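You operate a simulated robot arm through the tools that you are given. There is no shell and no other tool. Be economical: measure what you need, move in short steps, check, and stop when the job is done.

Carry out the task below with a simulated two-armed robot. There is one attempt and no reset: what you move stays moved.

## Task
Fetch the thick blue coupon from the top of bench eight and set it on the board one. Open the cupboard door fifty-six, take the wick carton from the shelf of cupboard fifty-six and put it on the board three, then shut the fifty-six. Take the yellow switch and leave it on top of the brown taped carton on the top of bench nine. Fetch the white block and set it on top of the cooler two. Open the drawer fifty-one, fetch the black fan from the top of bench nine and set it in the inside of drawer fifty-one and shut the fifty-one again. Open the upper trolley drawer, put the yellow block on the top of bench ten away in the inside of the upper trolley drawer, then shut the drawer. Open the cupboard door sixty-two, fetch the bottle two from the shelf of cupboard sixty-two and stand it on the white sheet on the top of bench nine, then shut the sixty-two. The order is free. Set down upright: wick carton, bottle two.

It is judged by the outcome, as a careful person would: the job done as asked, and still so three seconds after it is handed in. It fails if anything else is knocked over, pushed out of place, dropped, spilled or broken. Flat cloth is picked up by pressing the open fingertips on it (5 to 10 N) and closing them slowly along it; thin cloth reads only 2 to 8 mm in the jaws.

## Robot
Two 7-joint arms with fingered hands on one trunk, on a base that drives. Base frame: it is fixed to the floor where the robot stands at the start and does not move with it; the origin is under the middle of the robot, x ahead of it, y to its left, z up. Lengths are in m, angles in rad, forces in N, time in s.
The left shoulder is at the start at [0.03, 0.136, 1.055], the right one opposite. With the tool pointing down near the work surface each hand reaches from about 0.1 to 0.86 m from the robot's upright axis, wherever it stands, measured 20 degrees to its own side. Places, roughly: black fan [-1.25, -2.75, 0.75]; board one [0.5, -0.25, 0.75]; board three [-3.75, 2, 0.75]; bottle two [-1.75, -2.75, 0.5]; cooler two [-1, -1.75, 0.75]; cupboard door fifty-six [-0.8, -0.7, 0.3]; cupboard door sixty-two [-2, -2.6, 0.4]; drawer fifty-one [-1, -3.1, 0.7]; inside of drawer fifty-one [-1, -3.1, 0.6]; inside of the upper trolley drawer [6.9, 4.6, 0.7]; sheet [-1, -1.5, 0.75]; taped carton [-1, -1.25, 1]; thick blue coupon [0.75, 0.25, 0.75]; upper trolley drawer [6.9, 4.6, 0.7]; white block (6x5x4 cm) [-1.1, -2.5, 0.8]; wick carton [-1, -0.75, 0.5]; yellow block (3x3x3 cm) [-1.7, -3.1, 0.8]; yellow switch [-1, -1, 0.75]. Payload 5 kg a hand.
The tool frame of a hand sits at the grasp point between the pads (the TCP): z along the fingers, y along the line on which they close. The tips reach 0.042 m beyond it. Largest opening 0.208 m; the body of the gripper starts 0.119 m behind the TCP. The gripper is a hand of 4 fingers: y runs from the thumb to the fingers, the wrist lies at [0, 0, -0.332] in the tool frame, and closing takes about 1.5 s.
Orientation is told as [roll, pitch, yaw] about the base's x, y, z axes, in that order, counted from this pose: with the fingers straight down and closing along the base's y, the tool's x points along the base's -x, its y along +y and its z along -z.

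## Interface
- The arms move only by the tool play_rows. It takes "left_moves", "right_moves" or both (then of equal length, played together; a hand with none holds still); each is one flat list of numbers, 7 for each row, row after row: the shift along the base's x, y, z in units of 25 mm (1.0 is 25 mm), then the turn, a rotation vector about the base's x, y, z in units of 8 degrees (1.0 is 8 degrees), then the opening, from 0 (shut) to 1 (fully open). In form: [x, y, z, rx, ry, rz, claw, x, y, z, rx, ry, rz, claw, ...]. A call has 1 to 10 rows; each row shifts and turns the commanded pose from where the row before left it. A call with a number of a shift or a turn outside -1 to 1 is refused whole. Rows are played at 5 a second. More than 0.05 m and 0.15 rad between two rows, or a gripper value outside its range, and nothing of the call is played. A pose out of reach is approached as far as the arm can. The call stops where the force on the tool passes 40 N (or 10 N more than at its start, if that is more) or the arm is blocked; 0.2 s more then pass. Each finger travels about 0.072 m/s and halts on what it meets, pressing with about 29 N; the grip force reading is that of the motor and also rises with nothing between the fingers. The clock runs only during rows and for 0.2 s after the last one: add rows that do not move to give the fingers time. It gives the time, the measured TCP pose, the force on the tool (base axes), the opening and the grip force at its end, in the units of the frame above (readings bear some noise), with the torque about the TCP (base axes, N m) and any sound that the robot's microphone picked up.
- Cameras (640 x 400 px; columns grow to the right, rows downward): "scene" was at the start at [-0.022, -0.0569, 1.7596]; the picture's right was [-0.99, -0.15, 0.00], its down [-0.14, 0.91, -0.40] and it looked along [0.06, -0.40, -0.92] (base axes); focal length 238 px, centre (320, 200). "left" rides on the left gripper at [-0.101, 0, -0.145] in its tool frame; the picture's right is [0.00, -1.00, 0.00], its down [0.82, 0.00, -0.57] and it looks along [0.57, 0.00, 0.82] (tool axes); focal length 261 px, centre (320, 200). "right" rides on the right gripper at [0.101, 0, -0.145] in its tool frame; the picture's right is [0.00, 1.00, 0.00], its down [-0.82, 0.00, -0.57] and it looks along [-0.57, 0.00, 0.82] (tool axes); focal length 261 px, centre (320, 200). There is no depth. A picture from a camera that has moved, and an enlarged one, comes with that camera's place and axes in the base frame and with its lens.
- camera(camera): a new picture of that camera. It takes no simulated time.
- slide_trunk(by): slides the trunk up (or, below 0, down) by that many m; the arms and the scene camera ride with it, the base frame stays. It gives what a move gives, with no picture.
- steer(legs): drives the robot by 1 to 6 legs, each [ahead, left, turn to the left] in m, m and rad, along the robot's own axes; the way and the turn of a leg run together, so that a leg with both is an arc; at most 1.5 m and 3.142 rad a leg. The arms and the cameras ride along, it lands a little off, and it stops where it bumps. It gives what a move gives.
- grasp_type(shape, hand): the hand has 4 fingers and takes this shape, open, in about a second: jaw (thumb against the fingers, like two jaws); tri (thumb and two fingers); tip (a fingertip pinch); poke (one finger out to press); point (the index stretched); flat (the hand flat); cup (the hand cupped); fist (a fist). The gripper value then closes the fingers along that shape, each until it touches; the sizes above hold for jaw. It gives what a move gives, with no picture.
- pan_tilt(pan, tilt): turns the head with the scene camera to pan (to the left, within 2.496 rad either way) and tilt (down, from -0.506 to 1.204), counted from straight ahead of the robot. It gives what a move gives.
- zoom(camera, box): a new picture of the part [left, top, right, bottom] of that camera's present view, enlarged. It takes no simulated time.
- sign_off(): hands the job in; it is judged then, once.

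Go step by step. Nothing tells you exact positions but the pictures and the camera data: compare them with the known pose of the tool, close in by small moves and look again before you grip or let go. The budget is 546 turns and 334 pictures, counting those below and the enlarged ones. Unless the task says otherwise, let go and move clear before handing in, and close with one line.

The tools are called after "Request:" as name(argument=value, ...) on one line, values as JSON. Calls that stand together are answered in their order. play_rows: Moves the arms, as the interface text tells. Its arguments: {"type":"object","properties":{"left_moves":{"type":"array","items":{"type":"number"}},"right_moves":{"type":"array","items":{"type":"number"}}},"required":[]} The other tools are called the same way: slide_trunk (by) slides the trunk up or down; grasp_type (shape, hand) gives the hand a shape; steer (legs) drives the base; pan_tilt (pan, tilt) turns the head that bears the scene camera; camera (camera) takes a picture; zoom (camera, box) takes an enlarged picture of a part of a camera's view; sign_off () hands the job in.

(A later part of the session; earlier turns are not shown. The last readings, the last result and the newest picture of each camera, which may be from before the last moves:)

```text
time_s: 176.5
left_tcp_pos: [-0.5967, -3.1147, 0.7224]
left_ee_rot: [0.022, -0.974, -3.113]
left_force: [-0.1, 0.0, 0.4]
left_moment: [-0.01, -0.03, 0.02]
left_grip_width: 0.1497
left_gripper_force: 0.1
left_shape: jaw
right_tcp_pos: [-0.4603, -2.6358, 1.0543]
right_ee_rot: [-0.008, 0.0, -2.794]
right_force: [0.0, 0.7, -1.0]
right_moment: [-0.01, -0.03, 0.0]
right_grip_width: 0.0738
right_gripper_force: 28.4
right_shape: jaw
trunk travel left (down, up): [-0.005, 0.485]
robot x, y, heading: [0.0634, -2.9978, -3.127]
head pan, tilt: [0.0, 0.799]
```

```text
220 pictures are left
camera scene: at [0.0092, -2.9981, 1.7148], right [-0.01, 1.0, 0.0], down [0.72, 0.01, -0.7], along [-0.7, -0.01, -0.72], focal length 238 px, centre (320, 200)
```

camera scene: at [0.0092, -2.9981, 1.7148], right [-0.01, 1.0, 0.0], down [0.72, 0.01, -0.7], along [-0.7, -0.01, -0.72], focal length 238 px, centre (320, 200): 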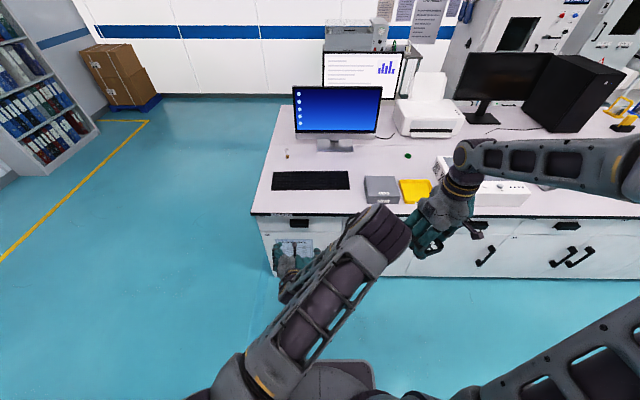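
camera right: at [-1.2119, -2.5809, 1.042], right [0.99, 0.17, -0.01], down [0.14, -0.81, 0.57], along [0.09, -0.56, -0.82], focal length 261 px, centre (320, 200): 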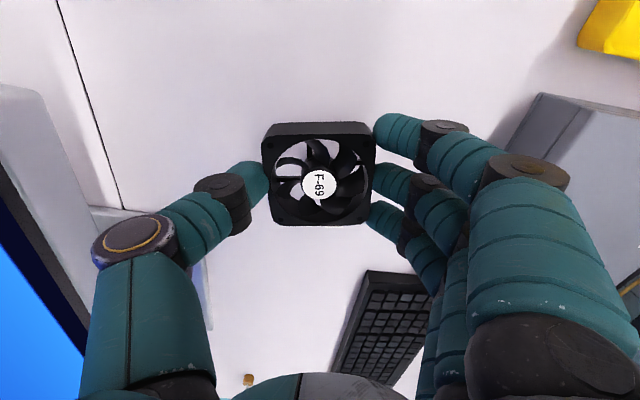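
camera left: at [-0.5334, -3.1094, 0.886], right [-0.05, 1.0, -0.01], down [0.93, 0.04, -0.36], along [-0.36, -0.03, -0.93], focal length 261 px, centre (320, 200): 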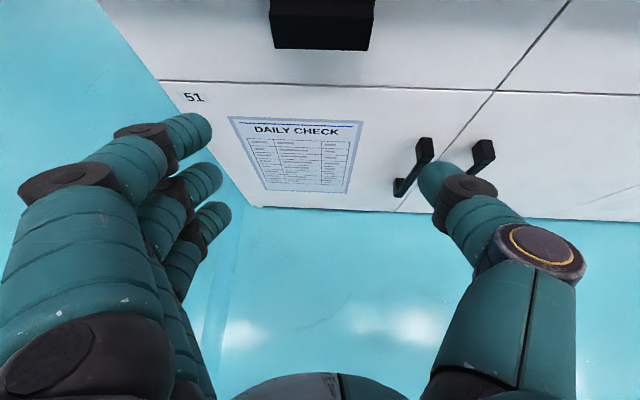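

The hand is at handle height and well aligned. Rather than stretch the arm, I'll drive the base forward 15 cm.

Request:
steer(legs=[[0.14, 0, 0]])

Request:
camera(camera="left")

```text
time_s: 177.9
left_tcp_pos: [-0.7379, -3.1152, 0.7207]
left_ee_rot: [0.021, -0.97, -3.113]
left_force: [-1.7, 0.5, -1.1]
left_moment: [-0.01, -0.03, -0.05]
left_grip_width: 0.1498
left_gripper_force: 0.1
left_shape: jaw
right_tcp_pos: [-0.6022, -2.6381, 1.0525]
right_ee_rot: [-0.008, 0.003, -2.794]
right_force: [-1.4, 0.6, -1.7]
right_moment: [-0.01, -0.21, -0.05]
right_grip_width: 0.0737
right_gripper_force: 29.2
right_shape: jaw
trunk travel left (down, up): [-0.005, 0.485]
robot x, y, heading: [-0.0769, -2.9983, -3.131]
head pan, tilt: [0.0, 0.799]
```

```text
219 pictures are left
camera left: at [-0.6745, -3.1108, 0.8853], right [-0.05, 1.0, -0.01], down [0.93, 0.04, -0.35], along [-0.35, -0.02, -0.94], focal length 261 px, centre (320, 200)
```

left: 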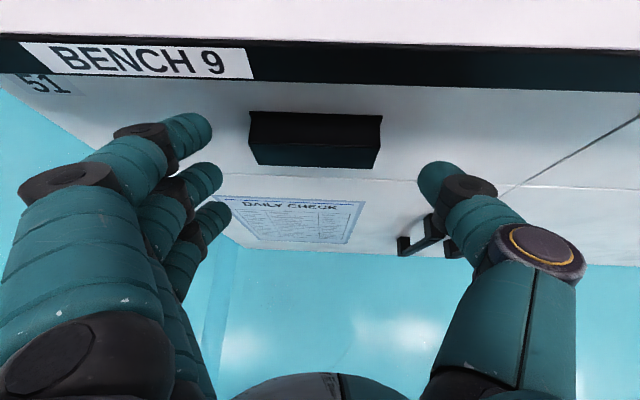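

Request:
play_rows(left_moves=[-0.3, -0.15, 0.2, 0, 0, 0, 0.72, -0.2, 0, 0.1, 0, 0, 0, 0.72, 0, 0, 0, 0, 0, 0, 0.72])

Request:
camera(camera="left")

```text
time_s: 178.7
left_tcp_pos: [-0.7485, -3.1199, 0.7296]
left_ee_rot: [0.021, -0.972, -3.113]
left_force: [-1.1, -0.9, -0.4]
left_moment: [0.02, -0.04, -0.05]
left_grip_width: 0.15
left_gripper_force: 0.1
left_shape: jaw
right_tcp_pos: [-0.6002, -2.6378, 1.0545]
right_ee_rot: [-0.009, 0.0, -2.793]
right_force: [-0.1, -0.8, -1.4]
right_moment: [0.0, 0.01, 0.04]
right_grip_width: 0.0737
right_gripper_force: 29.1
right_shape: jaw
trunk travel left (down, up): [-0.005, 0.485]
robot x, y, heading: [-0.0799, -3.0027, -3.131]
head pan, tilt: [0.0, 0.799]
```

```text
218 pictures are left
camera left: at [-0.6858, -3.1146, 0.8938], right [-0.05, 1.0, -0.01], down [0.93, 0.04, -0.36], along [-0.35, -0.03, -0.93], focal length 261 px, centre (320, 200)
```

left: 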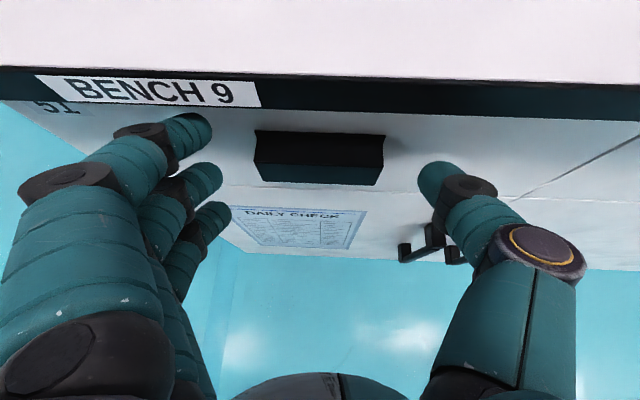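

Request:
play_rows(left_moves=[-0.25, 0, 0, 0, 0, 0, 0.72, 0, 0, 0, 0, 0, 0, 0.35, 0, 0, 0, 0, 0, 0, 0.35, 0, 0, 0, 0, 0, 0, 0.35, 0, 0, 0, 0, 0, 0, 0.35, 0, 0, 0, 0, 0, 0, 0.35])

Request:
camera(camera="left")

```text
time_s: 180.1
left_tcp_pos: [-0.7531, -3.1196, 0.7277]
left_ee_rot: [0.018, -0.968, -3.113]
left_force: [28.3, 1.6, -8.4]
left_moment: [0.73, -0.11, 2.44]
left_grip_width: 0.0825
left_gripper_force: 0.6
left_shape: jaw
right_tcp_pos: [-0.5988, -2.6375, 1.054]
right_ee_rot: [-0.009, 0.001, -2.794]
right_force: [0.8, 0.1, -0.9]
right_moment: [0.0, -0.02, 0.03]
right_grip_width: 0.0739
right_gripper_force: 29.3
right_shape: jaw
trunk travel left (down, up): [-0.005, 0.485]
robot x, y, heading: [-0.0807, -3.0011, -3.126]
head pan, tilt: [0.0, 0.799]
```

```text
217 pictures are left
camera left: at [-0.6905, -3.1149, 0.8933], right [-0.05, 1.0, -0.01], down [0.93, 0.04, -0.35], along [-0.35, -0.03, -0.94], focal length 261 px, centre (320, 200)
```

left: 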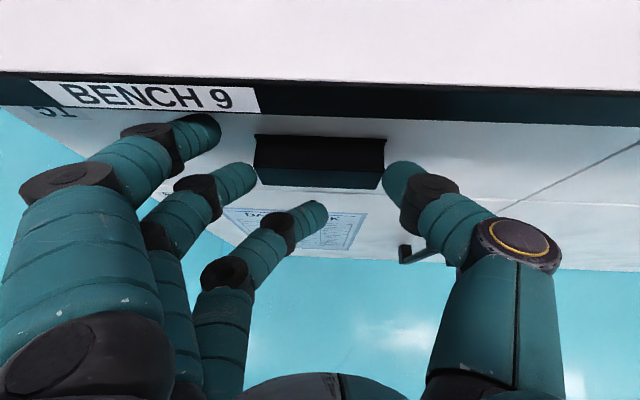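

The thumb and middle finger are at the handle's ends. I'll tighten the grip and pull gently.

Request:
play_rows(left_moves=[0.2, 0, 0, 0, 0, 0, 0.1, 0, 0, 0, 0, 0, 0, 0.1, 0, 0, 0, 0, 0, 0, 0.1, 0, 0, 0, 0, 0, 0, 0.1, 0, 0, 0, 0, 0, 0, 0.1])

Request:
camera(camera="left")

```text
time_s: 181.3
left_tcp_pos: [-0.752, -3.1174, 0.7295]
left_ee_rot: [0.02, -0.974, -3.114]
left_force: [7.5, 15.0, -3.3]
left_moment: [0.08, -0.13, 0.27]
left_grip_width: 0.07
left_gripper_force: 29.4
left_shape: jaw
right_tcp_pos: [-0.6014, -2.6362, 1.0549]
right_ee_rot: [-0.008, 0.0, -2.794]
right_force: [0.7, 0.0, -0.4]
right_moment: [0.03, -0.03, 0.0]
right_grip_width: 0.0739
right_gripper_force: 29.0
right_shape: jaw
trunk travel left (down, up): [-0.005, 0.485]
robot x, y, heading: [-0.0803, -3.0023, -3.129]
head pan, tilt: [0.0, 0.799]
```

```text
216 pictures are left
camera left: at [-0.6876, -3.1131, 0.8945], right [-0.05, 1.0, -0.01], down [0.93, 0.04, -0.36], along [-0.36, -0.02, -0.93], focal length 261 px, centre (320, 200)
```

left: 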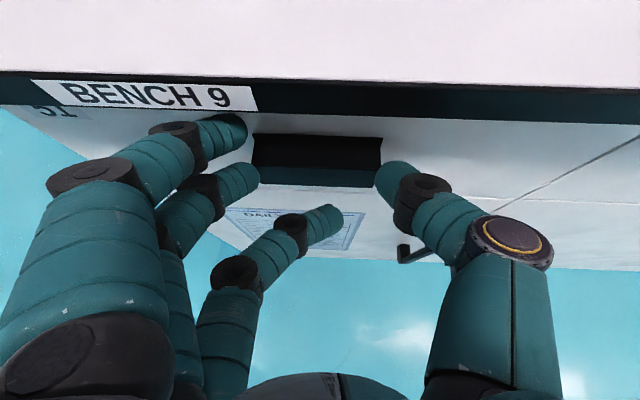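

Request:
steer(legs=[[-0.06, 0, 0]])

Request:
camera(camera="left")

```text
time_s: 182.2
left_tcp_pos: [-0.6895, -3.118, 0.7328]
left_ee_rot: [0.024, -0.973, -3.116]
left_force: [0.8, 0.5, 0.0]
left_moment: [-0.02, 0.0, 0.02]
left_grip_width: 0.0501
left_gripper_force: 28.9
left_shape: jaw
right_tcp_pos: [-0.5385, -2.6365, 1.0548]
right_ee_rot: [-0.012, -0.003, -2.794]
right_force: [1.2, 0.5, -0.1]
right_moment: [-0.02, 0.2, 0.05]
right_grip_width: 0.074
right_gripper_force: 29.6
right_shape: jaw
trunk travel left (down, up): [-0.005, 0.485]
robot x, y, heading: [-0.017, -2.9997, -3.129]
head pan, tilt: [0.0, 0.799]
```

```text
215 pictures are left
camera left: at [-0.6259, -3.1136, 0.8952], right [-0.05, 1.0, -0.01], down [0.93, 0.04, -0.36], along [-0.36, -0.02, -0.93], focal length 261 px, centre (320, 200)
```

left: 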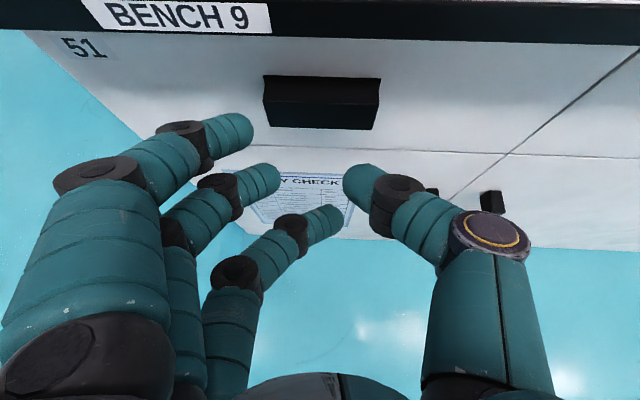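

It slipped: only the fingertips were on the handle. I'll open, tilt the hand closer to horizontal, and go deeper.

Request:
play_rows(left_moves=[0.5, 0, 0, 0, 0, 0, 0.7, 0.5, 0, 0, 0, 0, 0, 0.72, 0, 0, 0, 0, 0.7, 0, 0.72, 0, 0, 0, 0, 0.7, 0, 0.72, 0, 0, 0, 0, 0.7, 0, 0.72, 0, 0, 0, 0, 0.5, 0, 0.72])

Request:
camera(camera="left")

Request:
camera(camera="scene")

```text
time_s: 183.6
left_tcp_pos: [-0.6705, -3.0792, 0.8126]
left_ee_rot: [-0.019, -1.334, -3.078]
left_force: [0.0, 1.0, 0.1]
left_moment: [-0.01, 0.01, 0.07]
left_grip_width: 0.1495
left_gripper_force: 0.0
left_shape: jaw
left hand out of reach, approached as far as the arm can: row 3, 4, 5, 6
right_tcp_pos: [-0.5402, -2.6357, 1.0544]
right_ee_rot: [-0.008, 0.0, -2.794]
right_force: [0.5, 0.0, -0.4]
right_moment: [-0.03, 0.0, 0.03]
right_grip_width: 0.0736
right_gripper_force: 28.7
right_shape: jaw
trunk travel left (down, up): [-0.005, 0.485]
robot x, y, heading: [-0.016, -3.0005, -3.13]
head pan, tilt: [0.0, 0.799]
```

```text
214 pictures are left
camera left: at [-0.5528, -3.0747, 0.9438], right [-0.05, 1.0, 0.01], down [0.75, 0.04, -0.66], along [-0.66, -0.03, -0.75], focal length 261 px, centre (320, 200)
```

left: 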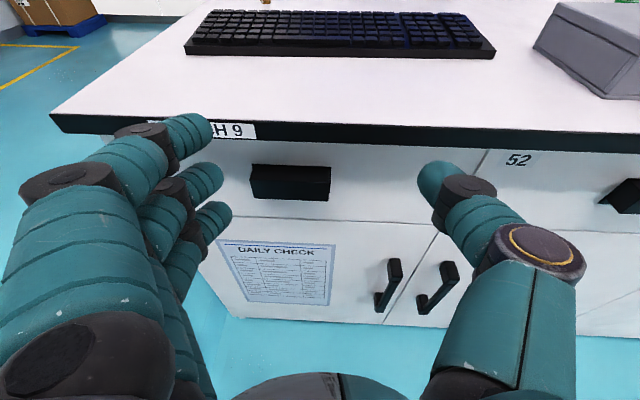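

```text
213 pictures are left
camera scene: at [-0.0706, -2.9991, 1.7148], right [-0.01, 1.0, 0.0], down [0.72, 0.01, -0.7], along [-0.7, -0.01, -0.72], focal length 238 px, centre (320, 200)
```

scene: 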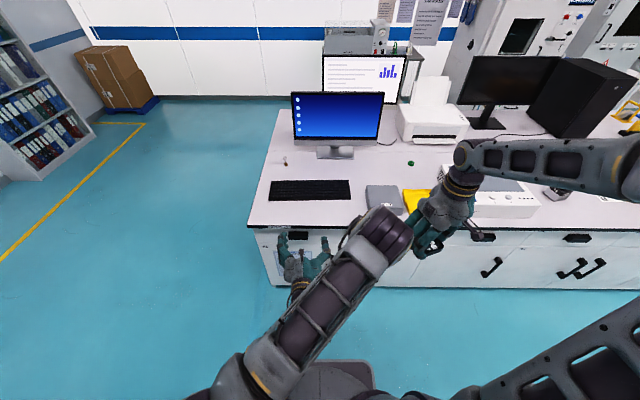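

Request:
steer(legs=[[-0.12, 0, 0]])

Request:
play_rows(left_moves=[-0.5, -0.3, -0.7, 0, 0, 0, 0.72, -0.5, -0.3, -0.7, 0, 0, 0, 0.72, -0.5, -0.3, -0.7, 0, 0, 0, 0.72, -0.5, -0.3, -0.7, 0, 0, 0, 0.72, -0.5, -0.3, -0.7, 0, 0, 0, 0.72])

Request:
camera(camera="scene")

```text
time_s: 184.9
left_tcp_pos: [-0.5497, -3.0772, 0.8132]
left_ee_rot: [-0.018, -1.333, -3.077]
left_force: [0.7, 0.4, 0.2]
left_moment: [-0.03, -0.04, -0.02]
left_grip_width: 0.1494
left_gripper_force: 0.1
left_shape: jaw
right_tcp_pos: [-0.4186, -2.634, 1.0549]
right_ee_rot: [-0.009, -0.002, -2.798]
right_force: [1.4, 0.8, 0.0]
right_moment: [-0.06, 0.2, -0.01]
right_grip_width: 0.0736
right_gripper_force: 29.2
right_shape: jaw
trunk travel left (down, up): [-0.005, 0.485]
robot x, y, heading: [0.1006, -3.0008, -3.127]
head pan, tilt: [0.0, 0.799]
```

```text
time_s: 186.1
left_tcp_pos: [-0.6106, -3.0749, 0.8098]
left_ee_rot: [-0.017, -1.327, -3.079]
left_force: [-0.3, 0.6, -0.1]
left_moment: [-0.01, 0.02, 0.0]
left_grip_width: 0.1493
left_gripper_force: 0.1
left_shape: jaw
left hand out of reach, approached as far as the arm can: row 1, 2, 3, 4, 5
right_tcp_pos: [-0.4196, -2.6346, 1.0551]
right_ee_rot: [-0.009, -0.002, -2.797]
right_force: [-0.4, 0.0, -1.1]
right_moment: [0.01, 0.01, 0.01]
right_grip_width: 0.0737
right_gripper_force: 28.9
right_shape: jaw
trunk travel left (down, up): [-0.005, 0.485]
robot x, y, heading: [0.0991, -2.9983, -3.138]
head pan, tilt: [0.0, 0.799]
```

```text
212 pictures are left
camera scene: at [0.0485, -2.9977, 1.7148], right [-0.01, 1.0, 0.0], down [0.72, 0.01, -0.7], along [-0.7, -0.01, -0.72], focal length 238 px, centre (320, 200)
```

scene: 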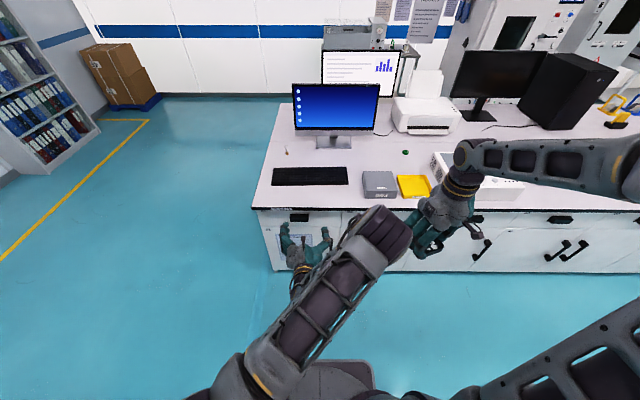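

I'll try the other grip: roll the hand 90° (fingers above, thumb below the handle), which may suit the arm better. First I rise and roll clear of the bench.

Request:
play_rows(left_moves=[0.3, 0, 1, -1, -0.3, 0, 0.6, 0.3, 0, 1, -1, -0.3, 0, 0.6, 0.3, 0, 1, -1, -0.3, 0, 0.6, 0, 0, 1, -1, 0, 0, 0.6, 0, 0, 1, -1, 0, 0, 0.6, 0, 0, 0, -1, 0, 0, 0.6, 0, 0, 0, -1, 0, 0, 0.6, 0, 0, 0, -1, 0, 0, 0.6, 0, 0, 0, -1, 0, 0, 0.6, 0, 0, 0, -1, 0, 0, 0.6])

Request:
camera(camera="scene")

Request:
camera(camera="left")

```text
time_s: 188.3
left_tcp_pos: [-0.5888, -3.0734, 0.9341]
left_ee_rot: [1.527, -0.169, 1.936]
left_force: [-0.3, -0.2, -0.8]
left_moment: [-0.01, 0.0, 0.02]
left_grip_width: 0.125
left_gripper_force: 0.1
left_shape: jaw
right_tcp_pos: [-0.4204, -2.6338, 1.053]
right_ee_rot: [-0.008, 0.0, -2.796]
right_force: [-0.2, -0.5, -1.0]
right_moment: [-0.01, 0.0, -0.02]
right_grip_width: 0.0738
right_gripper_force: 29.0
right_shape: jaw
trunk travel left (down, up): [-0.005, 0.485]
robot x, y, heading: [0.1001, -2.9982, -3.13]
head pan, tilt: [0.0, 0.799]
```

```text
211 pictures are left
camera scene: at [0.0481, -2.9975, 1.7148], right [-0.01, 1.0, 0.0], down [0.72, 0.01, -0.7], along [-0.7, -0.01, -0.72], focal length 238 px, centre (320, 200)
```

scene: 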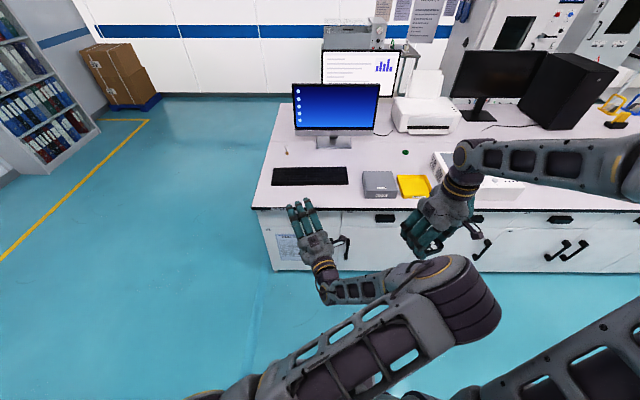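

```text
210 pictures are left
camera left: at [-0.4881, -2.9294, 0.958], right [-0.02, 0.17, -0.98], down [0.82, -0.56, -0.12], along [-0.57, -0.81, -0.13], focal length 261 px, centre (320, 200)
```

left: 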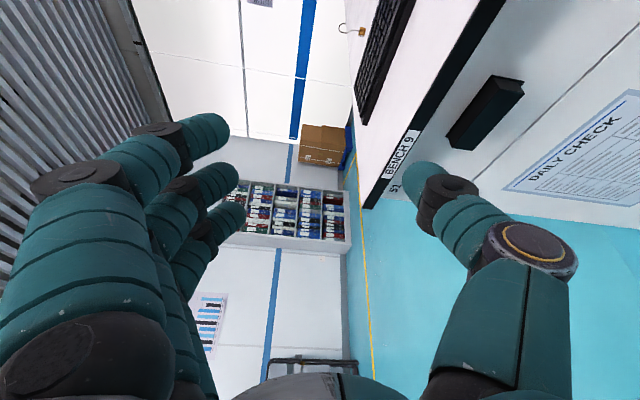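

The rolled posture points forward comfortably. Now I'll straighten the yaw and descend to handle height.

Request:
play_rows(left_moves=[0, -0.2, -1, 0, 0, -0.5, 0.5, 0, -0.2, -1, 0, 0, -0.5, 0.5, 0, -0.2, -1, 0, 0, -0.5, 0.4, 0, -0.2, -1, 0, 0, -0.5, 0.4, 0, -0.2, -1, 0, 0, -0.5, 0.4, 0, -0.2, -1, 0, 0, 0, 0.4, 0, -0.2, -1, 0, 0, 0, 0.4, 0, -0.2, -1, 0, 0, 0, 0.4, 0, -0.2, -1, 0, 0, 0, 0.4, 0, 0, 0, 0, 0, 0, 0.4])

Request:
camera(camera="left")

Request:
camera(camera="scene")

```text
time_s: 190.5
left_tcp_pos: [-0.5883, -3.0499, 0.8668]
left_ee_rot: [1.522, -0.169, 1.59]
left_force: [0.0, 0.1, 0.4]
left_moment: [0.03, 0.01, -0.01]
left_grip_width: 0.0839
left_gripper_force: 0.0
left_shape: jaw
left hand out of reach, approached as far as the arm can: row 3, 4, 5, 6, 7, 8, 9
right_tcp_pos: [-0.4199, -2.6346, 1.0554]
right_ee_rot: [-0.007, 0.0, -2.796]
right_force: [0.5, 0.1, -1.3]
right_moment: [0.01, -0.04, 0.01]
right_grip_width: 0.0738
right_gripper_force: 29.1
right_shape: jaw
trunk travel left (down, up): [-0.005, 0.485]
robot x, y, heading: [0.0998, -2.9997, -3.132]
head pan, tilt: [0.0, 0.799]
```

```text
209 pictures are left
camera left: at [-0.445, -2.9482, 0.8901], right [0.05, 0.17, -0.98], down [0.59, -0.8, -0.11], along [-0.81, -0.57, -0.14], focal length 261 px, centre (320, 200)
```

left: 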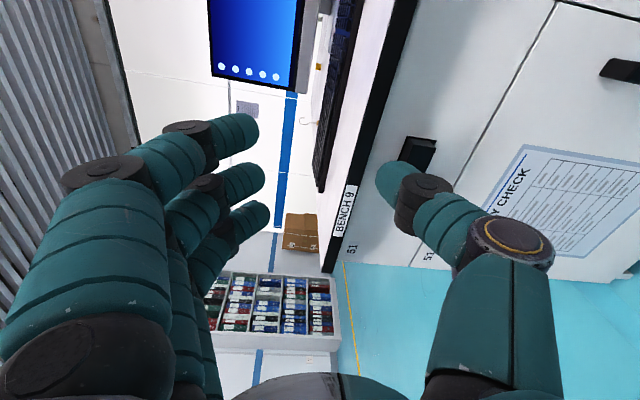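

```text
208 pictures are left
camera scene: at [0.0485, -2.9979, 1.7148], right [-0.01, 1.0, 0.0], down [0.72, 0.01, -0.7], along [-0.7, -0.01, -0.72], focal length 238 px, centre (320, 200)
```

scene: 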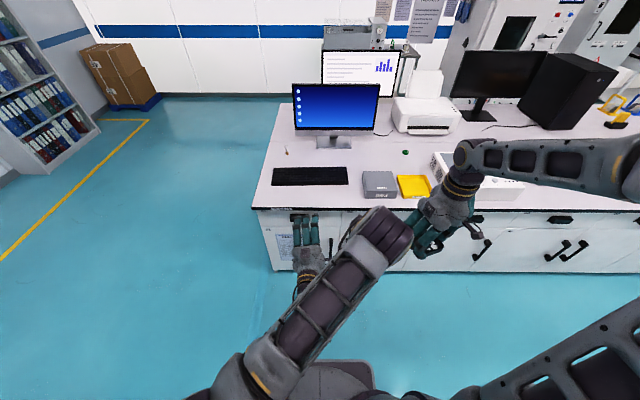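

The arm is too folded at this range. I'll step the base right by 0.4 m so the left arm reaches out diagonally, which leaves it more extended; that also keeps the base clear of the opening drawer.

Request:
steer(legs=[[0, -0.4, 0]])

Request:
play_rows(left_moves=[0, -1, 0, 0, 0, 0, 0.4, 0, -1, 0, 0, 0, 0, 0.4, 0, -1, 0, 0, 0, 0, 0.4, 0, -1, 0, 0, 0, 0, 0.4, 0, -1, 0, 0, 0, 0, 0.4, 0, -1, 0, 0, 0, 0, 0.4, 0, -1, 0, 0, 0, 0, 0.4, 0, -1, 0, 0, 0, 0, 0.4, 0, -1, 0, 0, 0, 0, 0.4, 0, -1, 0, 0, 0, 0, 0.4])

Request:
play_rows(left_moves=[0, -1, 0, 0, 0, 0, 0.4, 0, -1, 0, 0, 0, 0, 0.4, 0, -1, 0, 0, 0, 0, 0.4, 0, -1, 0, 0, 0, 0, 0.4, 0, -1, 0, 0, 0, 0, 0.4, 0, -1, -0.6, 0, 0, 0, 0.4, 0, -1, -0.6, 0, 0, 0, 0.4, 0, -0.8, -0.6, 0, 0, 0, 0.4, 0, 0, -0.6, 0, 0, 0, 0.4, 0, 0, -0.6, 0, 0, 0, 0.4])

Request:
camera(camera="scene")

```text
time_s: 192.9
left_tcp_pos: [-0.5912, -2.6471, 0.8661]
left_ee_rot: [1.523, -0.17, 1.588]
left_force: [-1.3, 0.0, 0.3]
left_moment: [-0.03, 0.01, 0.08]
left_grip_width: 0.0838
left_gripper_force: 0.0
left_shape: jaw
right_tcp_pos: [-0.4222, -2.2311, 1.0554]
right_ee_rot: [-0.008, 0.001, -2.799]
right_force: [-0.5, 1.4, -0.6]
right_moment: [-0.12, -0.01, 0.01]
right_grip_width: 0.0736
right_gripper_force: 29.6
right_shape: jaw
trunk travel left (down, up): [-0.005, 0.485]
robot x, y, heading: [0.0954, -2.5991, -3.132]
head pan, tilt: [0.0, 0.799]
```

```text
time_s: 195.2
left_tcp_pos: [-0.5931, -2.8107, 0.9765]
left_ee_rot: [1.517, -0.17, 1.592]
left_force: [0.6, -0.3, 0.2]
left_moment: [0.01, 0.0, -0.03]
left_grip_width: 0.0838
left_gripper_force: 0.0
left_shape: jaw
left hand out of reach, approached as far as the arm can: row 1, 2, 3, 4, 5, 6, 7, 8, 9, 10
right_tcp_pos: [-0.4229, -2.2317, 1.0533]
right_ee_rot: [-0.008, 0.0, -2.8]
right_force: [0.0, 0.3, -1.0]
right_moment: [0.02, 0.0, 0.0]
right_grip_width: 0.0739
right_gripper_force: 28.8
right_shape: jaw
trunk travel left (down, up): [-0.005, 0.485]
robot x, y, heading: [0.0981, -2.6024, -3.137]
head pan, tilt: [0.0, 0.799]
```

```text
time_s: 197.3
left_tcp_pos: [-0.5941, -2.8459, 1.0172]
left_ee_rot: [1.519, -0.17, 1.594]
left_force: [0.2, -0.2, -0.4]
left_moment: [0.04, 0.01, 0.04]
left_grip_width: 0.0838
left_gripper_force: 0.1
left_shape: jaw
left hand out of reach, approached as far as the arm can: row 1, 2, 3, 4, 5, 6, 7, 8, 9, 10
right_tcp_pos: [-0.423, -2.2324, 1.0548]
right_ee_rot: [-0.008, 0.002, -2.8]
right_force: [-0.2, -0.3, -0.9]
right_moment: [0.02, 0.01, 0.01]
right_grip_width: 0.0738
right_gripper_force: 28.9
right_shape: jaw
trunk travel left (down, up): [-0.005, 0.485]
robot x, y, heading: [0.0972, -2.5997, -3.129]
head pan, tilt: [0.0, 0.799]
```

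```text
207 pictures are left
camera scene: at [0.0449, -2.5973, 1.7148], right [-0.01, 1.0, 0.0], down [0.72, 0.01, -0.7], along [-0.7, -0.01, -0.72], focal length 238 px, centre (320, 200)
```

scene: 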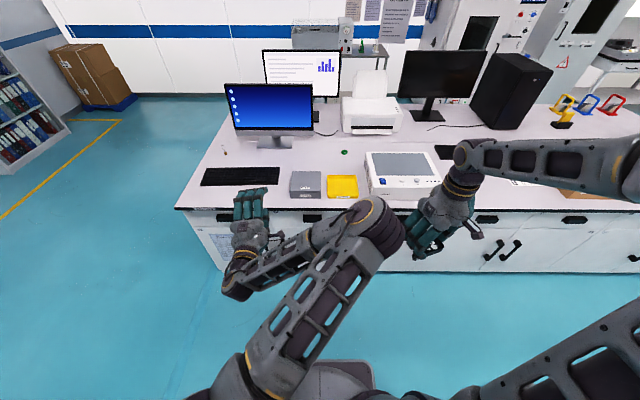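

The elbow-in forearm naturally points to the robot's left. So I'll stand parallel to the bench (facing +y) beyond its corner, where the left hand can point straight at the drawer.

Request:
steer(legs=[[0.2, 0, 0], [0, 0.9, 0], [0, 0, -1.571]])

Request:
camera(camera="scene")

```text
time_s: 207.1
left_tcp_pos: [-0.3436, -2.808, 1.0169]
left_ee_rot: [1.519, -0.17, 0.023]
left_force: [-0.6, -1.0, -0.6]
left_moment: [0.0, 0.04, 0.03]
left_grip_width: 0.0838
left_gripper_force: 0.1
left_shape: jaw
right_tcp_pos: [0.2693, -2.9789, 1.0545]
right_ee_rot: [-0.009, -0.002, 1.916]
right_force: [-0.4, 0.2, -1.4]
right_moment: [0.01, 0.01, 0.0]
right_grip_width: 0.0735
right_gripper_force: 28.4
right_shape: jaw
trunk travel left (down, up): [-0.005, 0.485]
robot x, y, heading: [-0.0939, -3.5008, 1.582]
head pan, tilt: [0.0, 0.799]
```

```text
206 pictures are left
camera scene: at [-0.0971, -3.4459, 1.7148], right [1.0, 0.01, 0.0], down [0.01, -0.72, -0.7], along [-0.01, 0.7, -0.72], focal length 238 px, centre (320, 200)
```

scene: 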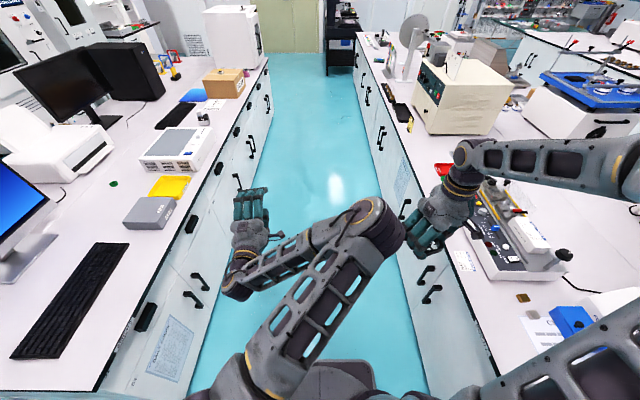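

Request:
play_rows(left_moves=[-0.6, -1, 0, 0, 0, 1, 0.4, -0.6, -1, 0, 0, 0, 1, 0.4, -0.6, -1, 0, 0, 0, 1, 0.4, -0.6, -1, 0, 0, 0, 1, 0.4, -0.6, -1, 0, 0, 0, 1, 0.4, -0.6, -1, 0, 0, 0, 1, 0.4, -0.6, -1, 0, 0, 0, 1, 0.4, -0.6, -1, 0, 0, 0, 1, 0.4, -0.6, -1, 0, 0, 0, 1, 0.4, -0.6, -1, 0, 0, 0, 1, 0.4])

Request:
camera(camera="scene")

```text
time_s: 209.3
left_tcp_pos: [-0.4934, -3.0244, 1.0049]
left_ee_rot: [1.518, -0.168, 1.421]
left_force: [-0.5, 0.2, -0.4]
left_moment: [-0.02, 0.0, 0.01]
left_grip_width: 0.0839
left_gripper_force: 0.0
left_shape: jaw
left hand out of reach, approached as far as the arm can: row 1, 2, 3
right_tcp_pos: [0.2683, -2.978, 1.0544]
right_ee_rot: [-0.01, 0.0, 1.916]
right_force: [-0.2, 0.3, -0.3]
right_moment: [-0.03, 0.02, 0.0]
right_grip_width: 0.0735
right_gripper_force: 28.6
right_shape: jaw
trunk travel left (down, up): [-0.005, 0.485]
robot x, y, heading: [-0.0999, -3.4983, 1.581]
head pan, tilt: [0.0, 0.799]
```

```text
205 pictures are left
camera scene: at [-0.0977, -3.4454, 1.7148], right [1.0, 0.01, 0.0], down [0.01, -0.72, -0.7], along [-0.01, 0.7, -0.72], focal length 238 px, centre (320, 200)
```

scene: 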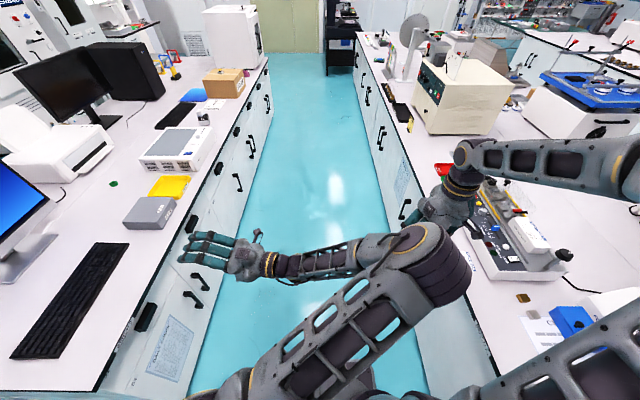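

The arm is now well aligned with the drawer. Lowering to handle height with the final alignment.

Request:
play_rows(left_moves=[0, -0.38, -1, -0.4, 0, 0.4, 0.4, 0, -0.38, -1, -0.4, 0, 0.4, 0.4, 0, -0.38, -1, -0.4, 0, 0.3, 0.4, 0, -0.38, -1, 0, 0, 0, 0.4, 0, -0.38, -1, 0, 0, 0, 0.4, 0, -0.38, -1, 0, 0, 0, 0.4, 0, -0.38, -1, 0, 0, 0, 0.4, 0, -0.38, -1, 0, 0, 0, 0.4, 0, -0.38, -1, 0, 0, 0, 0.4, 0, -0.38, -1, 0, 0, 0, 0.4])

Request:
camera(camera="scene")

Request:
camera(camera="left")

```text
time_s: 211.5
left_tcp_pos: [-0.4581, -3.1212, 0.8535]
left_ee_rot: [1.504, -0.001, 1.574]
left_force: [0.3, -1.2, -0.2]
left_moment: [0.01, -0.05, 0.04]
left_grip_width: 0.0837
left_gripper_force: 0.0
left_shape: jaw
left hand out of reach, approached as far as the arm can: row 6, 7, 8, 9, 10
right_tcp_pos: [0.2695, -2.9776, 1.0549]
right_ee_rot: [-0.008, 0.001, 1.914]
right_force: [-0.2, 0.1, -0.6]
right_moment: [-0.01, -0.01, -0.01]
right_grip_width: 0.0734
right_gripper_force: 28.7
right_shape: jaw
trunk travel left (down, up): [-0.005, 0.485]
robot x, y, heading: [-0.0978, -3.4951, 1.578]
head pan, tilt: [0.0, 0.799]
```

```text
204 pictures are left
camera scene: at [-0.0973, -3.4458, 1.7148], right [1.0, 0.01, 0.0], down [0.01, -0.72, -0.7], along [-0.01, 0.7, -0.72], focal length 238 px, centre (320, 200)
```

scene: 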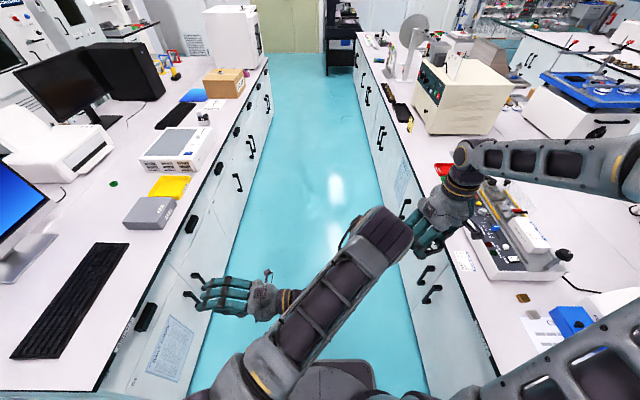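

```text
203 pictures are left
camera left: at [-0.3132, -3.0201, 0.8643], right [0.07, 0.01, -1.0], down [0.57, -0.82, 0.03], along [-0.82, -0.57, -0.06], focal length 261 px, centre (320, 200)
```

left: 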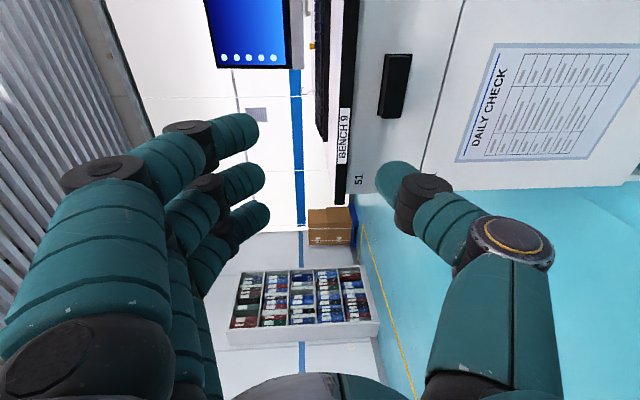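

Request:
play_rows(left_moves=[-0.8, 0, 0, 0, 0, 0, 0.4, -0.8, 0, 0, 0, 0, 0, 0.4, -0.8, 0, 0, 0, 0, 0, 0.4, -0.8, 0, -0.7, 0, 0, 0, 0.4, -0.8, 0, -0.8, 0, 0, 0, 0.4, -0.8, 0, -0.8, 0, 0, 0, 0.4, -0.8, 0, -0.8, 0, 0, 0, 0.4, -0.8, 0, -0.8, 0, 0, 0, 0.4, 0, 0, -0.8, 0, 0, 0, 0.4, 0, 0, -0.8, 0, 0, 0, 0.4])

Request:
camera(camera="scene")

```text
time_s: 213.7
left_tcp_pos: [-0.5142, -3.1274, 0.8792]
left_ee_rot: [1.505, -0.001, 1.575]
left_force: [-0.3, -0.2, 0.2]
left_moment: [0.01, 0.02, 0.03]
left_grip_width: 0.0837
left_gripper_force: 0.0
left_shape: jaw
left hand out of reach, approached as far as the arm can: row 1, 2, 3, 4, 5, 6, 7, 8, 9, 10
right_tcp_pos: [0.27, -2.9801, 1.0553]
right_ee_rot: [-0.009, 0.0, 1.914]
right_force: [-0.5, -0.4, -1.1]
right_moment: [0.02, 0.04, -0.01]
right_grip_width: 0.0737
right_gripper_force: 28.5
right_shape: jaw
trunk travel left (down, up): [-0.005, 0.485]
robot x, y, heading: [-0.0976, -3.4983, 1.58]
head pan, tilt: [0.0, 0.799]
```

```text
202 pictures are left
camera scene: at [-0.0973, -3.4458, 1.7148], right [1.0, 0.01, 0.0], down [0.01, -0.72, -0.7], along [-0.01, 0.7, -0.72], focal length 238 px, centre (320, 200)
```

scene: 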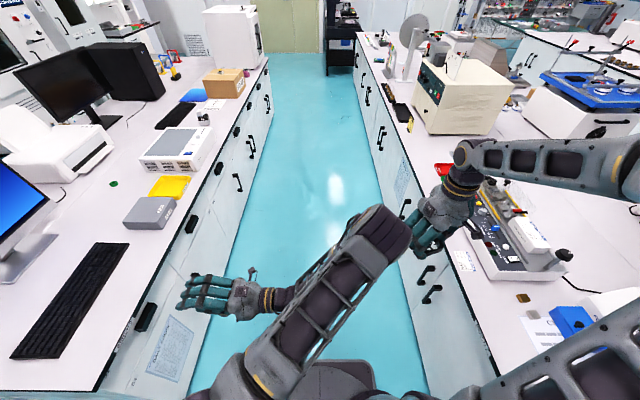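

The level hand can't get that low. I'll roll back to the horizontal-closing pose, with the hand inclined, in this new base orientation.

Request:
play_rows(left_moves=[0, 0, 0.8, 1, 0, 0, 0.5, 0, 0, 0.8, 1, 0, 0, 0.5, 0, 0, 0.8, 1, 0, 0, 0.5, 0, 0, 0, 1, 0, 0, 0.5, 0, 0, 0, 1, 0, 0, 0.5, 0, 0, 0, 1, 0, 0, 0.5, 0, 0, 0, 1, 0, 0, 0.5, 0, 0, 0, 1, -0.7, 0, 0.5, 0, 0, 0, 1, -0.7, 0, 0.5, 0, 0, 0, 1, -0.7, 0, 0.5])

Request:
play_rows(left_moves=[0, 0, 0, 1, -0.7, 0, 0.7, 0, 0, 0, 0.2, 0, 0, 0.7, 0, 0, -0.8, 0, 0, 0, 0.7, 0, 0, -0.8, 0, 0, 0, 0.7, 0, 0, -0.8, 0, 0, 0, 0.7, 0, 0, -0.8, 0, 0, 0, 0.7])

Request:
camera(camera="scene")

Request:
camera(camera="left")

```text
refused: row 8 steps farther than a row can; nothing moved
```

```text
refused: row 1 steps farther than a row can; nothing moved
```

```text
201 pictures are left
camera scene: at [-0.0973, -3.4458, 1.7148], right [1.0, 0.01, 0.0], down [0.01, -0.72, -0.7], along [-0.01, 0.7, -0.72], focal length 238 px, centre (320, 200)
```

scene: 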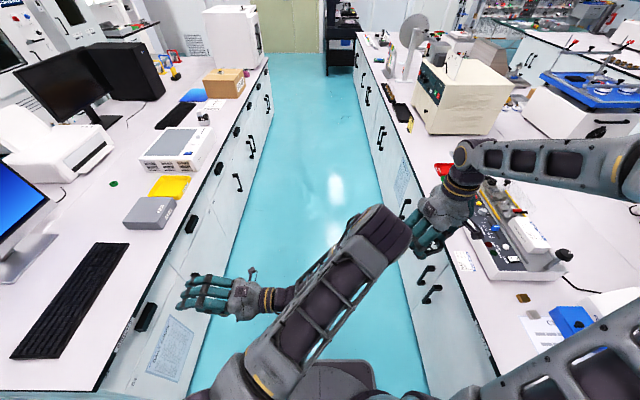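

```text
200 pictures are left
camera left: at [-0.368, -3.0261, 0.889], right [0.07, 0.01, -1.0], down [0.57, -0.82, 0.03], along [-0.82, -0.57, -0.06], focal length 261 px, centre (320, 200)
```

left: 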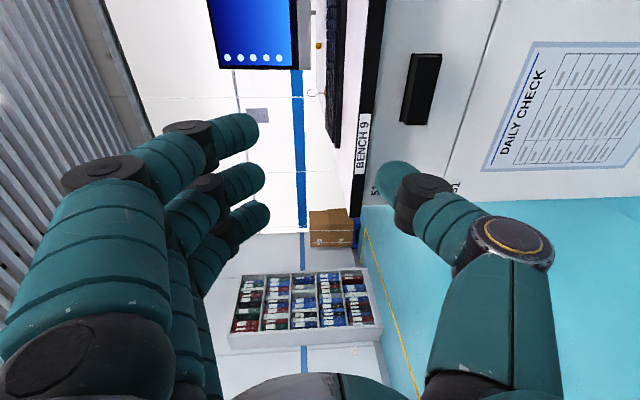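

Request:
play_rows(left_moves=[0, 0, 0.8, 1, 0, 0, 0.5, 0, 0, 0.8, 1, 0, 0, 0.5, 0, 0, 0.8, 1, 0, 0, 0.5, 0, 0, 0, 1, 0, 0, 0.5, 0, 0, 0, 1, 0, 0, 0.5, 0, 0, 0, 1, 0, 0, 0.5, 0, 0, 0, 1, 0, 0, 0.5, 0, 0, 0, 1, 0, 0, 0.5, 0, 0, 0, 1, 0, 0, 0.5, 0, 0, 0, 1, 0, 0, 0.5])

Request:
play_rows(left_moves=[0, 0, 0, 1, 0, 0, 0.7, 0, 0, 0, 0, -1, 0, 0.7, 0, 0, 0, 0, -1, 0, 0.7, 0, 0, 0, 0, -1, 0, 0.7, 0, 0, -0.8, 0, 0, 0, 0.7, 0, 0, -0.8, 0, 0, 0, 0.7, 0, 0, -0.8, 0, 0, 0, 0.7, 0, 0, -0.8, 0, 0, 0, 0.7])

Request:
camera(camera="scene")

```text
time_s: 215.9
left_tcp_pos: [-0.5129, -3.1277, 0.9394]
left_ee_rot: [1.484, -1.402, 1.596]
left_force: [-0.5, 0.7, 0.1]
left_moment: [0.03, -0.03, 0.01]
left_grip_width: 0.1034
left_gripper_force: 0.2
left_shape: jaw
right_tcp_pos: [0.2703, -2.9778, 1.0546]
right_ee_rot: [-0.008, -0.001, 1.915]
right_force: [0.6, -0.3, -0.9]
right_moment: [0.0, 0.01, 0.05]
right_grip_width: 0.0736
right_gripper_force: 28.9
right_shape: jaw
trunk travel left (down, up): [-0.005, 0.485]
robot x, y, heading: [-0.0969, -3.4978, 1.576]
head pan, tilt: [0.0, 0.799]
```

```text
time_s: 217.7
left_tcp_pos: [-0.5115, -3.1222, 0.8581]
left_ee_rot: [0.009, -1.148, 3.064]
left_force: [0.7, -0.9, -0.2]
left_moment: [-0.08, 0.0, 0.02]
left_grip_width: 0.1451
left_gripper_force: 0.2
left_shape: jaw
left hand out of reach, approached as far as the arm can: row 4
right_tcp_pos: [0.2702, -2.979, 1.0547]
right_ee_rot: [-0.009, 0.001, 1.914]
right_force: [0.2, 0.2, -0.5]
right_moment: [-0.02, 0.0, 0.01]
right_grip_width: 0.0735
right_gripper_force: 28.7
right_shape: jaw
trunk travel left (down, up): [-0.005, 0.485]
robot x, y, heading: [-0.0967, -3.4991, 1.578]
head pan, tilt: [0.0, 0.799]
```

```text
199 pictures are left
camera scene: at [-0.0974, -3.4456, 1.7148], right [1.0, 0.01, 0.0], down [0.01, -0.72, -0.7], along [-0.01, 0.7, -0.72], focal length 238 px, centre (320, 200)
```

scene: 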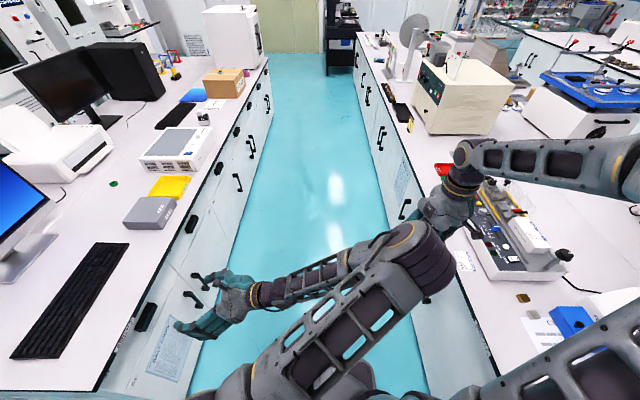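

Comfortable now: horizontal closing with about 66° pitch. Descending to handle height.

Request:
play_rows(left_moves=[-0.6, 0, -0.8, 0, 0, 0, 0.72, -0.6, 0, -0.8, 0, 0, 0, 0.72, -0.6, 0, -0.8, 0, 0, 0, 0.72, -0.6, 0, -0.8, 0, 0, 0, 0.72, -0.6, 0, -0.8, 0, 0, 0, 0.72, -0.6, 0, -0.8, 0, 0, 0, 0.72, -0.6, 0, -0.8, 0, 0, 0, 0.72])

Request:
camera(camera="left")

```text
time_s: 219.3
left_tcp_pos: [-0.5489, -3.1221, 0.8065]
left_ee_rot: [0.008, -1.145, 3.061]
left_force: [0.0, -0.8, 0.3]
left_moment: [0.01, -0.04, 0.01]
left_grip_width: 0.149
left_gripper_force: 0.1
left_shape: jaw
left hand out of reach, approached as far as the arm can: row 3, 4, 5, 6, 7
right_tcp_pos: [0.2699, -2.9783, 1.0542]
right_ee_rot: [-0.008, 0.0, 1.913]
right_force: [-1.5, -0.5, -0.3]
right_moment: [0.04, 0.02, -0.01]
right_grip_width: 0.0734
right_gripper_force: 29.0
right_shape: jaw
trunk travel left (down, up): [-0.005, 0.485]
robot x, y, heading: [-0.0942, -3.4979, 1.579]
head pan, tilt: [0.0, 0.799]
```

```text
198 pictures are left
camera left: at [-0.4582, -3.1275, 0.958], right [0.07, 1.0, 0.0], down [0.86, -0.06, -0.51], along [-0.51, 0.04, -0.86], focal length 261 px, centre (320, 200)
```

left: 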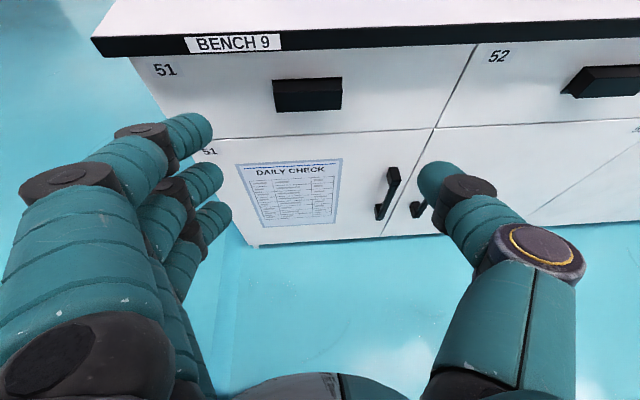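

The level limit again; 56° is what works. I'll go to 56°, and use the 'tip' shape so the outer fingers stay clear and the pinch can go deeper on the handle.

Request:
play_rows(left_moves=[-0.5, 0, 0, 0, -0.6, 0, 0.72, -0.5, 0, -0.3, 0, -0.6, 0, 0.72, -0.5, 0, -0.8, 0, 0, 0, 0.72, -0.5, 0, -0.8, 0, 0, 0, 0.72, 0, 0, -0.8, 0, 0, 0, 0.72, 0, 0, -0.8, 0, 0, 0, 0.72])

Request:
grasp_type(hand="left", shape="tip")

Request:
play_rows(left_moves=[0, 0, 0, 0, 0, 0, 0.7, 0, 0, 0, 0, 0, 0, 0.7, 0, 0, 0, 0, 0, 0, 0.7])

Request:
camera(camera="left")

Request:
camera(camera="scene")

```text
time_s: 220.7
left_tcp_pos: [-0.5672, -3.1188, 0.7983]
left_ee_rot: [-0.018, -0.977, 3.086]
left_force: [0.4, 0.7, 0.2]
left_moment: [0.01, 0.01, 0.0]
left_grip_width: 0.1493
left_gripper_force: 0.0
left_shape: jaw
left hand out of reach, approached as far as the arm can: row 2, 3, 4, 5, 6
right_tcp_pos: [0.2699, -2.9777, 1.0539]
right_ee_rot: [-0.008, -0.001, 1.915]
right_force: [0.3, 0.1, -0.6]
right_moment: [0.02, -0.01, 0.0]
right_grip_width: 0.0737
right_gripper_force: 28.9
right_shape: jaw
trunk travel left (down, up): [-0.005, 0.485]
robot x, y, heading: [-0.0956, -3.4988, 1.579]
head pan, tilt: [0.0, 0.799]
```

```text
time_s: 221.6
left_tcp_pos: [-0.567, -3.1192, 0.7986]
left_ee_rot: [-0.016, -0.977, 3.086]
left_force: [0.4, 0.1, 0.3]
left_moment: [-0.02, 0.0, -0.02]
left_grip_width: 0.2078
left_gripper_force: 0.0
left_shape: tip
right_tcp_pos: [0.2687, -2.9783, 1.0545]
right_ee_rot: [-0.009, -0.001, 1.915]
right_force: [0.2, 0.3, -1.5]
right_moment: [0.03, -0.01, 0.0]
right_grip_width: 0.0735
right_gripper_force: 28.7
right_shape: jaw
trunk travel left (down, up): [-0.005, 0.485]
robot x, y, heading: [-0.0953, -3.4982, 1.58]
head pan, tilt: [0.0, 0.799]
```

```text
time_s: 222.4
left_tcp_pos: [-0.5669, -3.1202, 0.7979]
left_ee_rot: [-0.018, -0.978, 3.086]
left_force: [-0.5, 0.4, -0.1]
left_moment: [0.01, -0.02, -0.03]
left_grip_width: 0.1462
left_gripper_force: 0.1
left_shape: tip
right_tcp_pos: [0.2699, -2.9782, 1.0541]
right_ee_rot: [-0.01, 0.0, 1.914]
right_force: [0.7, -0.4, -0.9]
right_moment: [0.02, -0.01, -0.02]
right_grip_width: 0.0737
right_gripper_force: 28.7
right_shape: jaw
trunk travel left (down, up): [-0.005, 0.485]
robot x, y, heading: [-0.0948, -3.499, 1.578]
head pan, tilt: [0.0, 0.799]
```

```text
197 pictures are left
camera left: at [-0.5035, -3.1259, 0.9621], right [0.07, 1.0, 0.01], down [0.93, -0.06, -0.36], along [-0.36, 0.04, -0.93], focal length 261 px, centre (320, 200)
```

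left: 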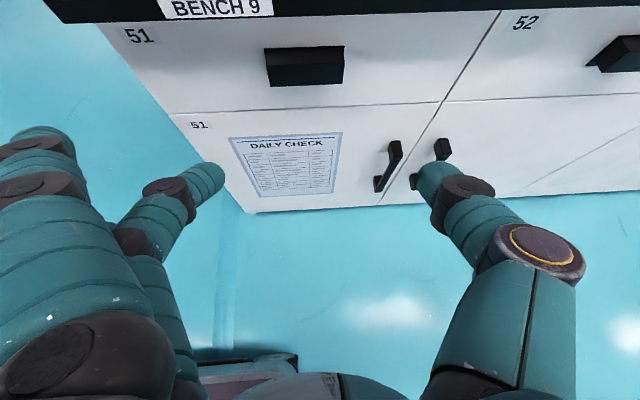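

```text
196 pictures are left
camera scene: at [-0.0973, -3.4458, 1.7148], right [1.0, 0.01, 0.0], down [0.01, -0.72, -0.7], along [-0.01, 0.7, -0.72], focal length 238 px, centre (320, 200)
```

scene: 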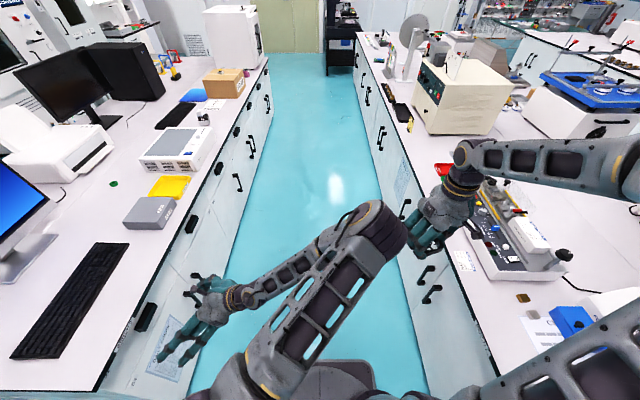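

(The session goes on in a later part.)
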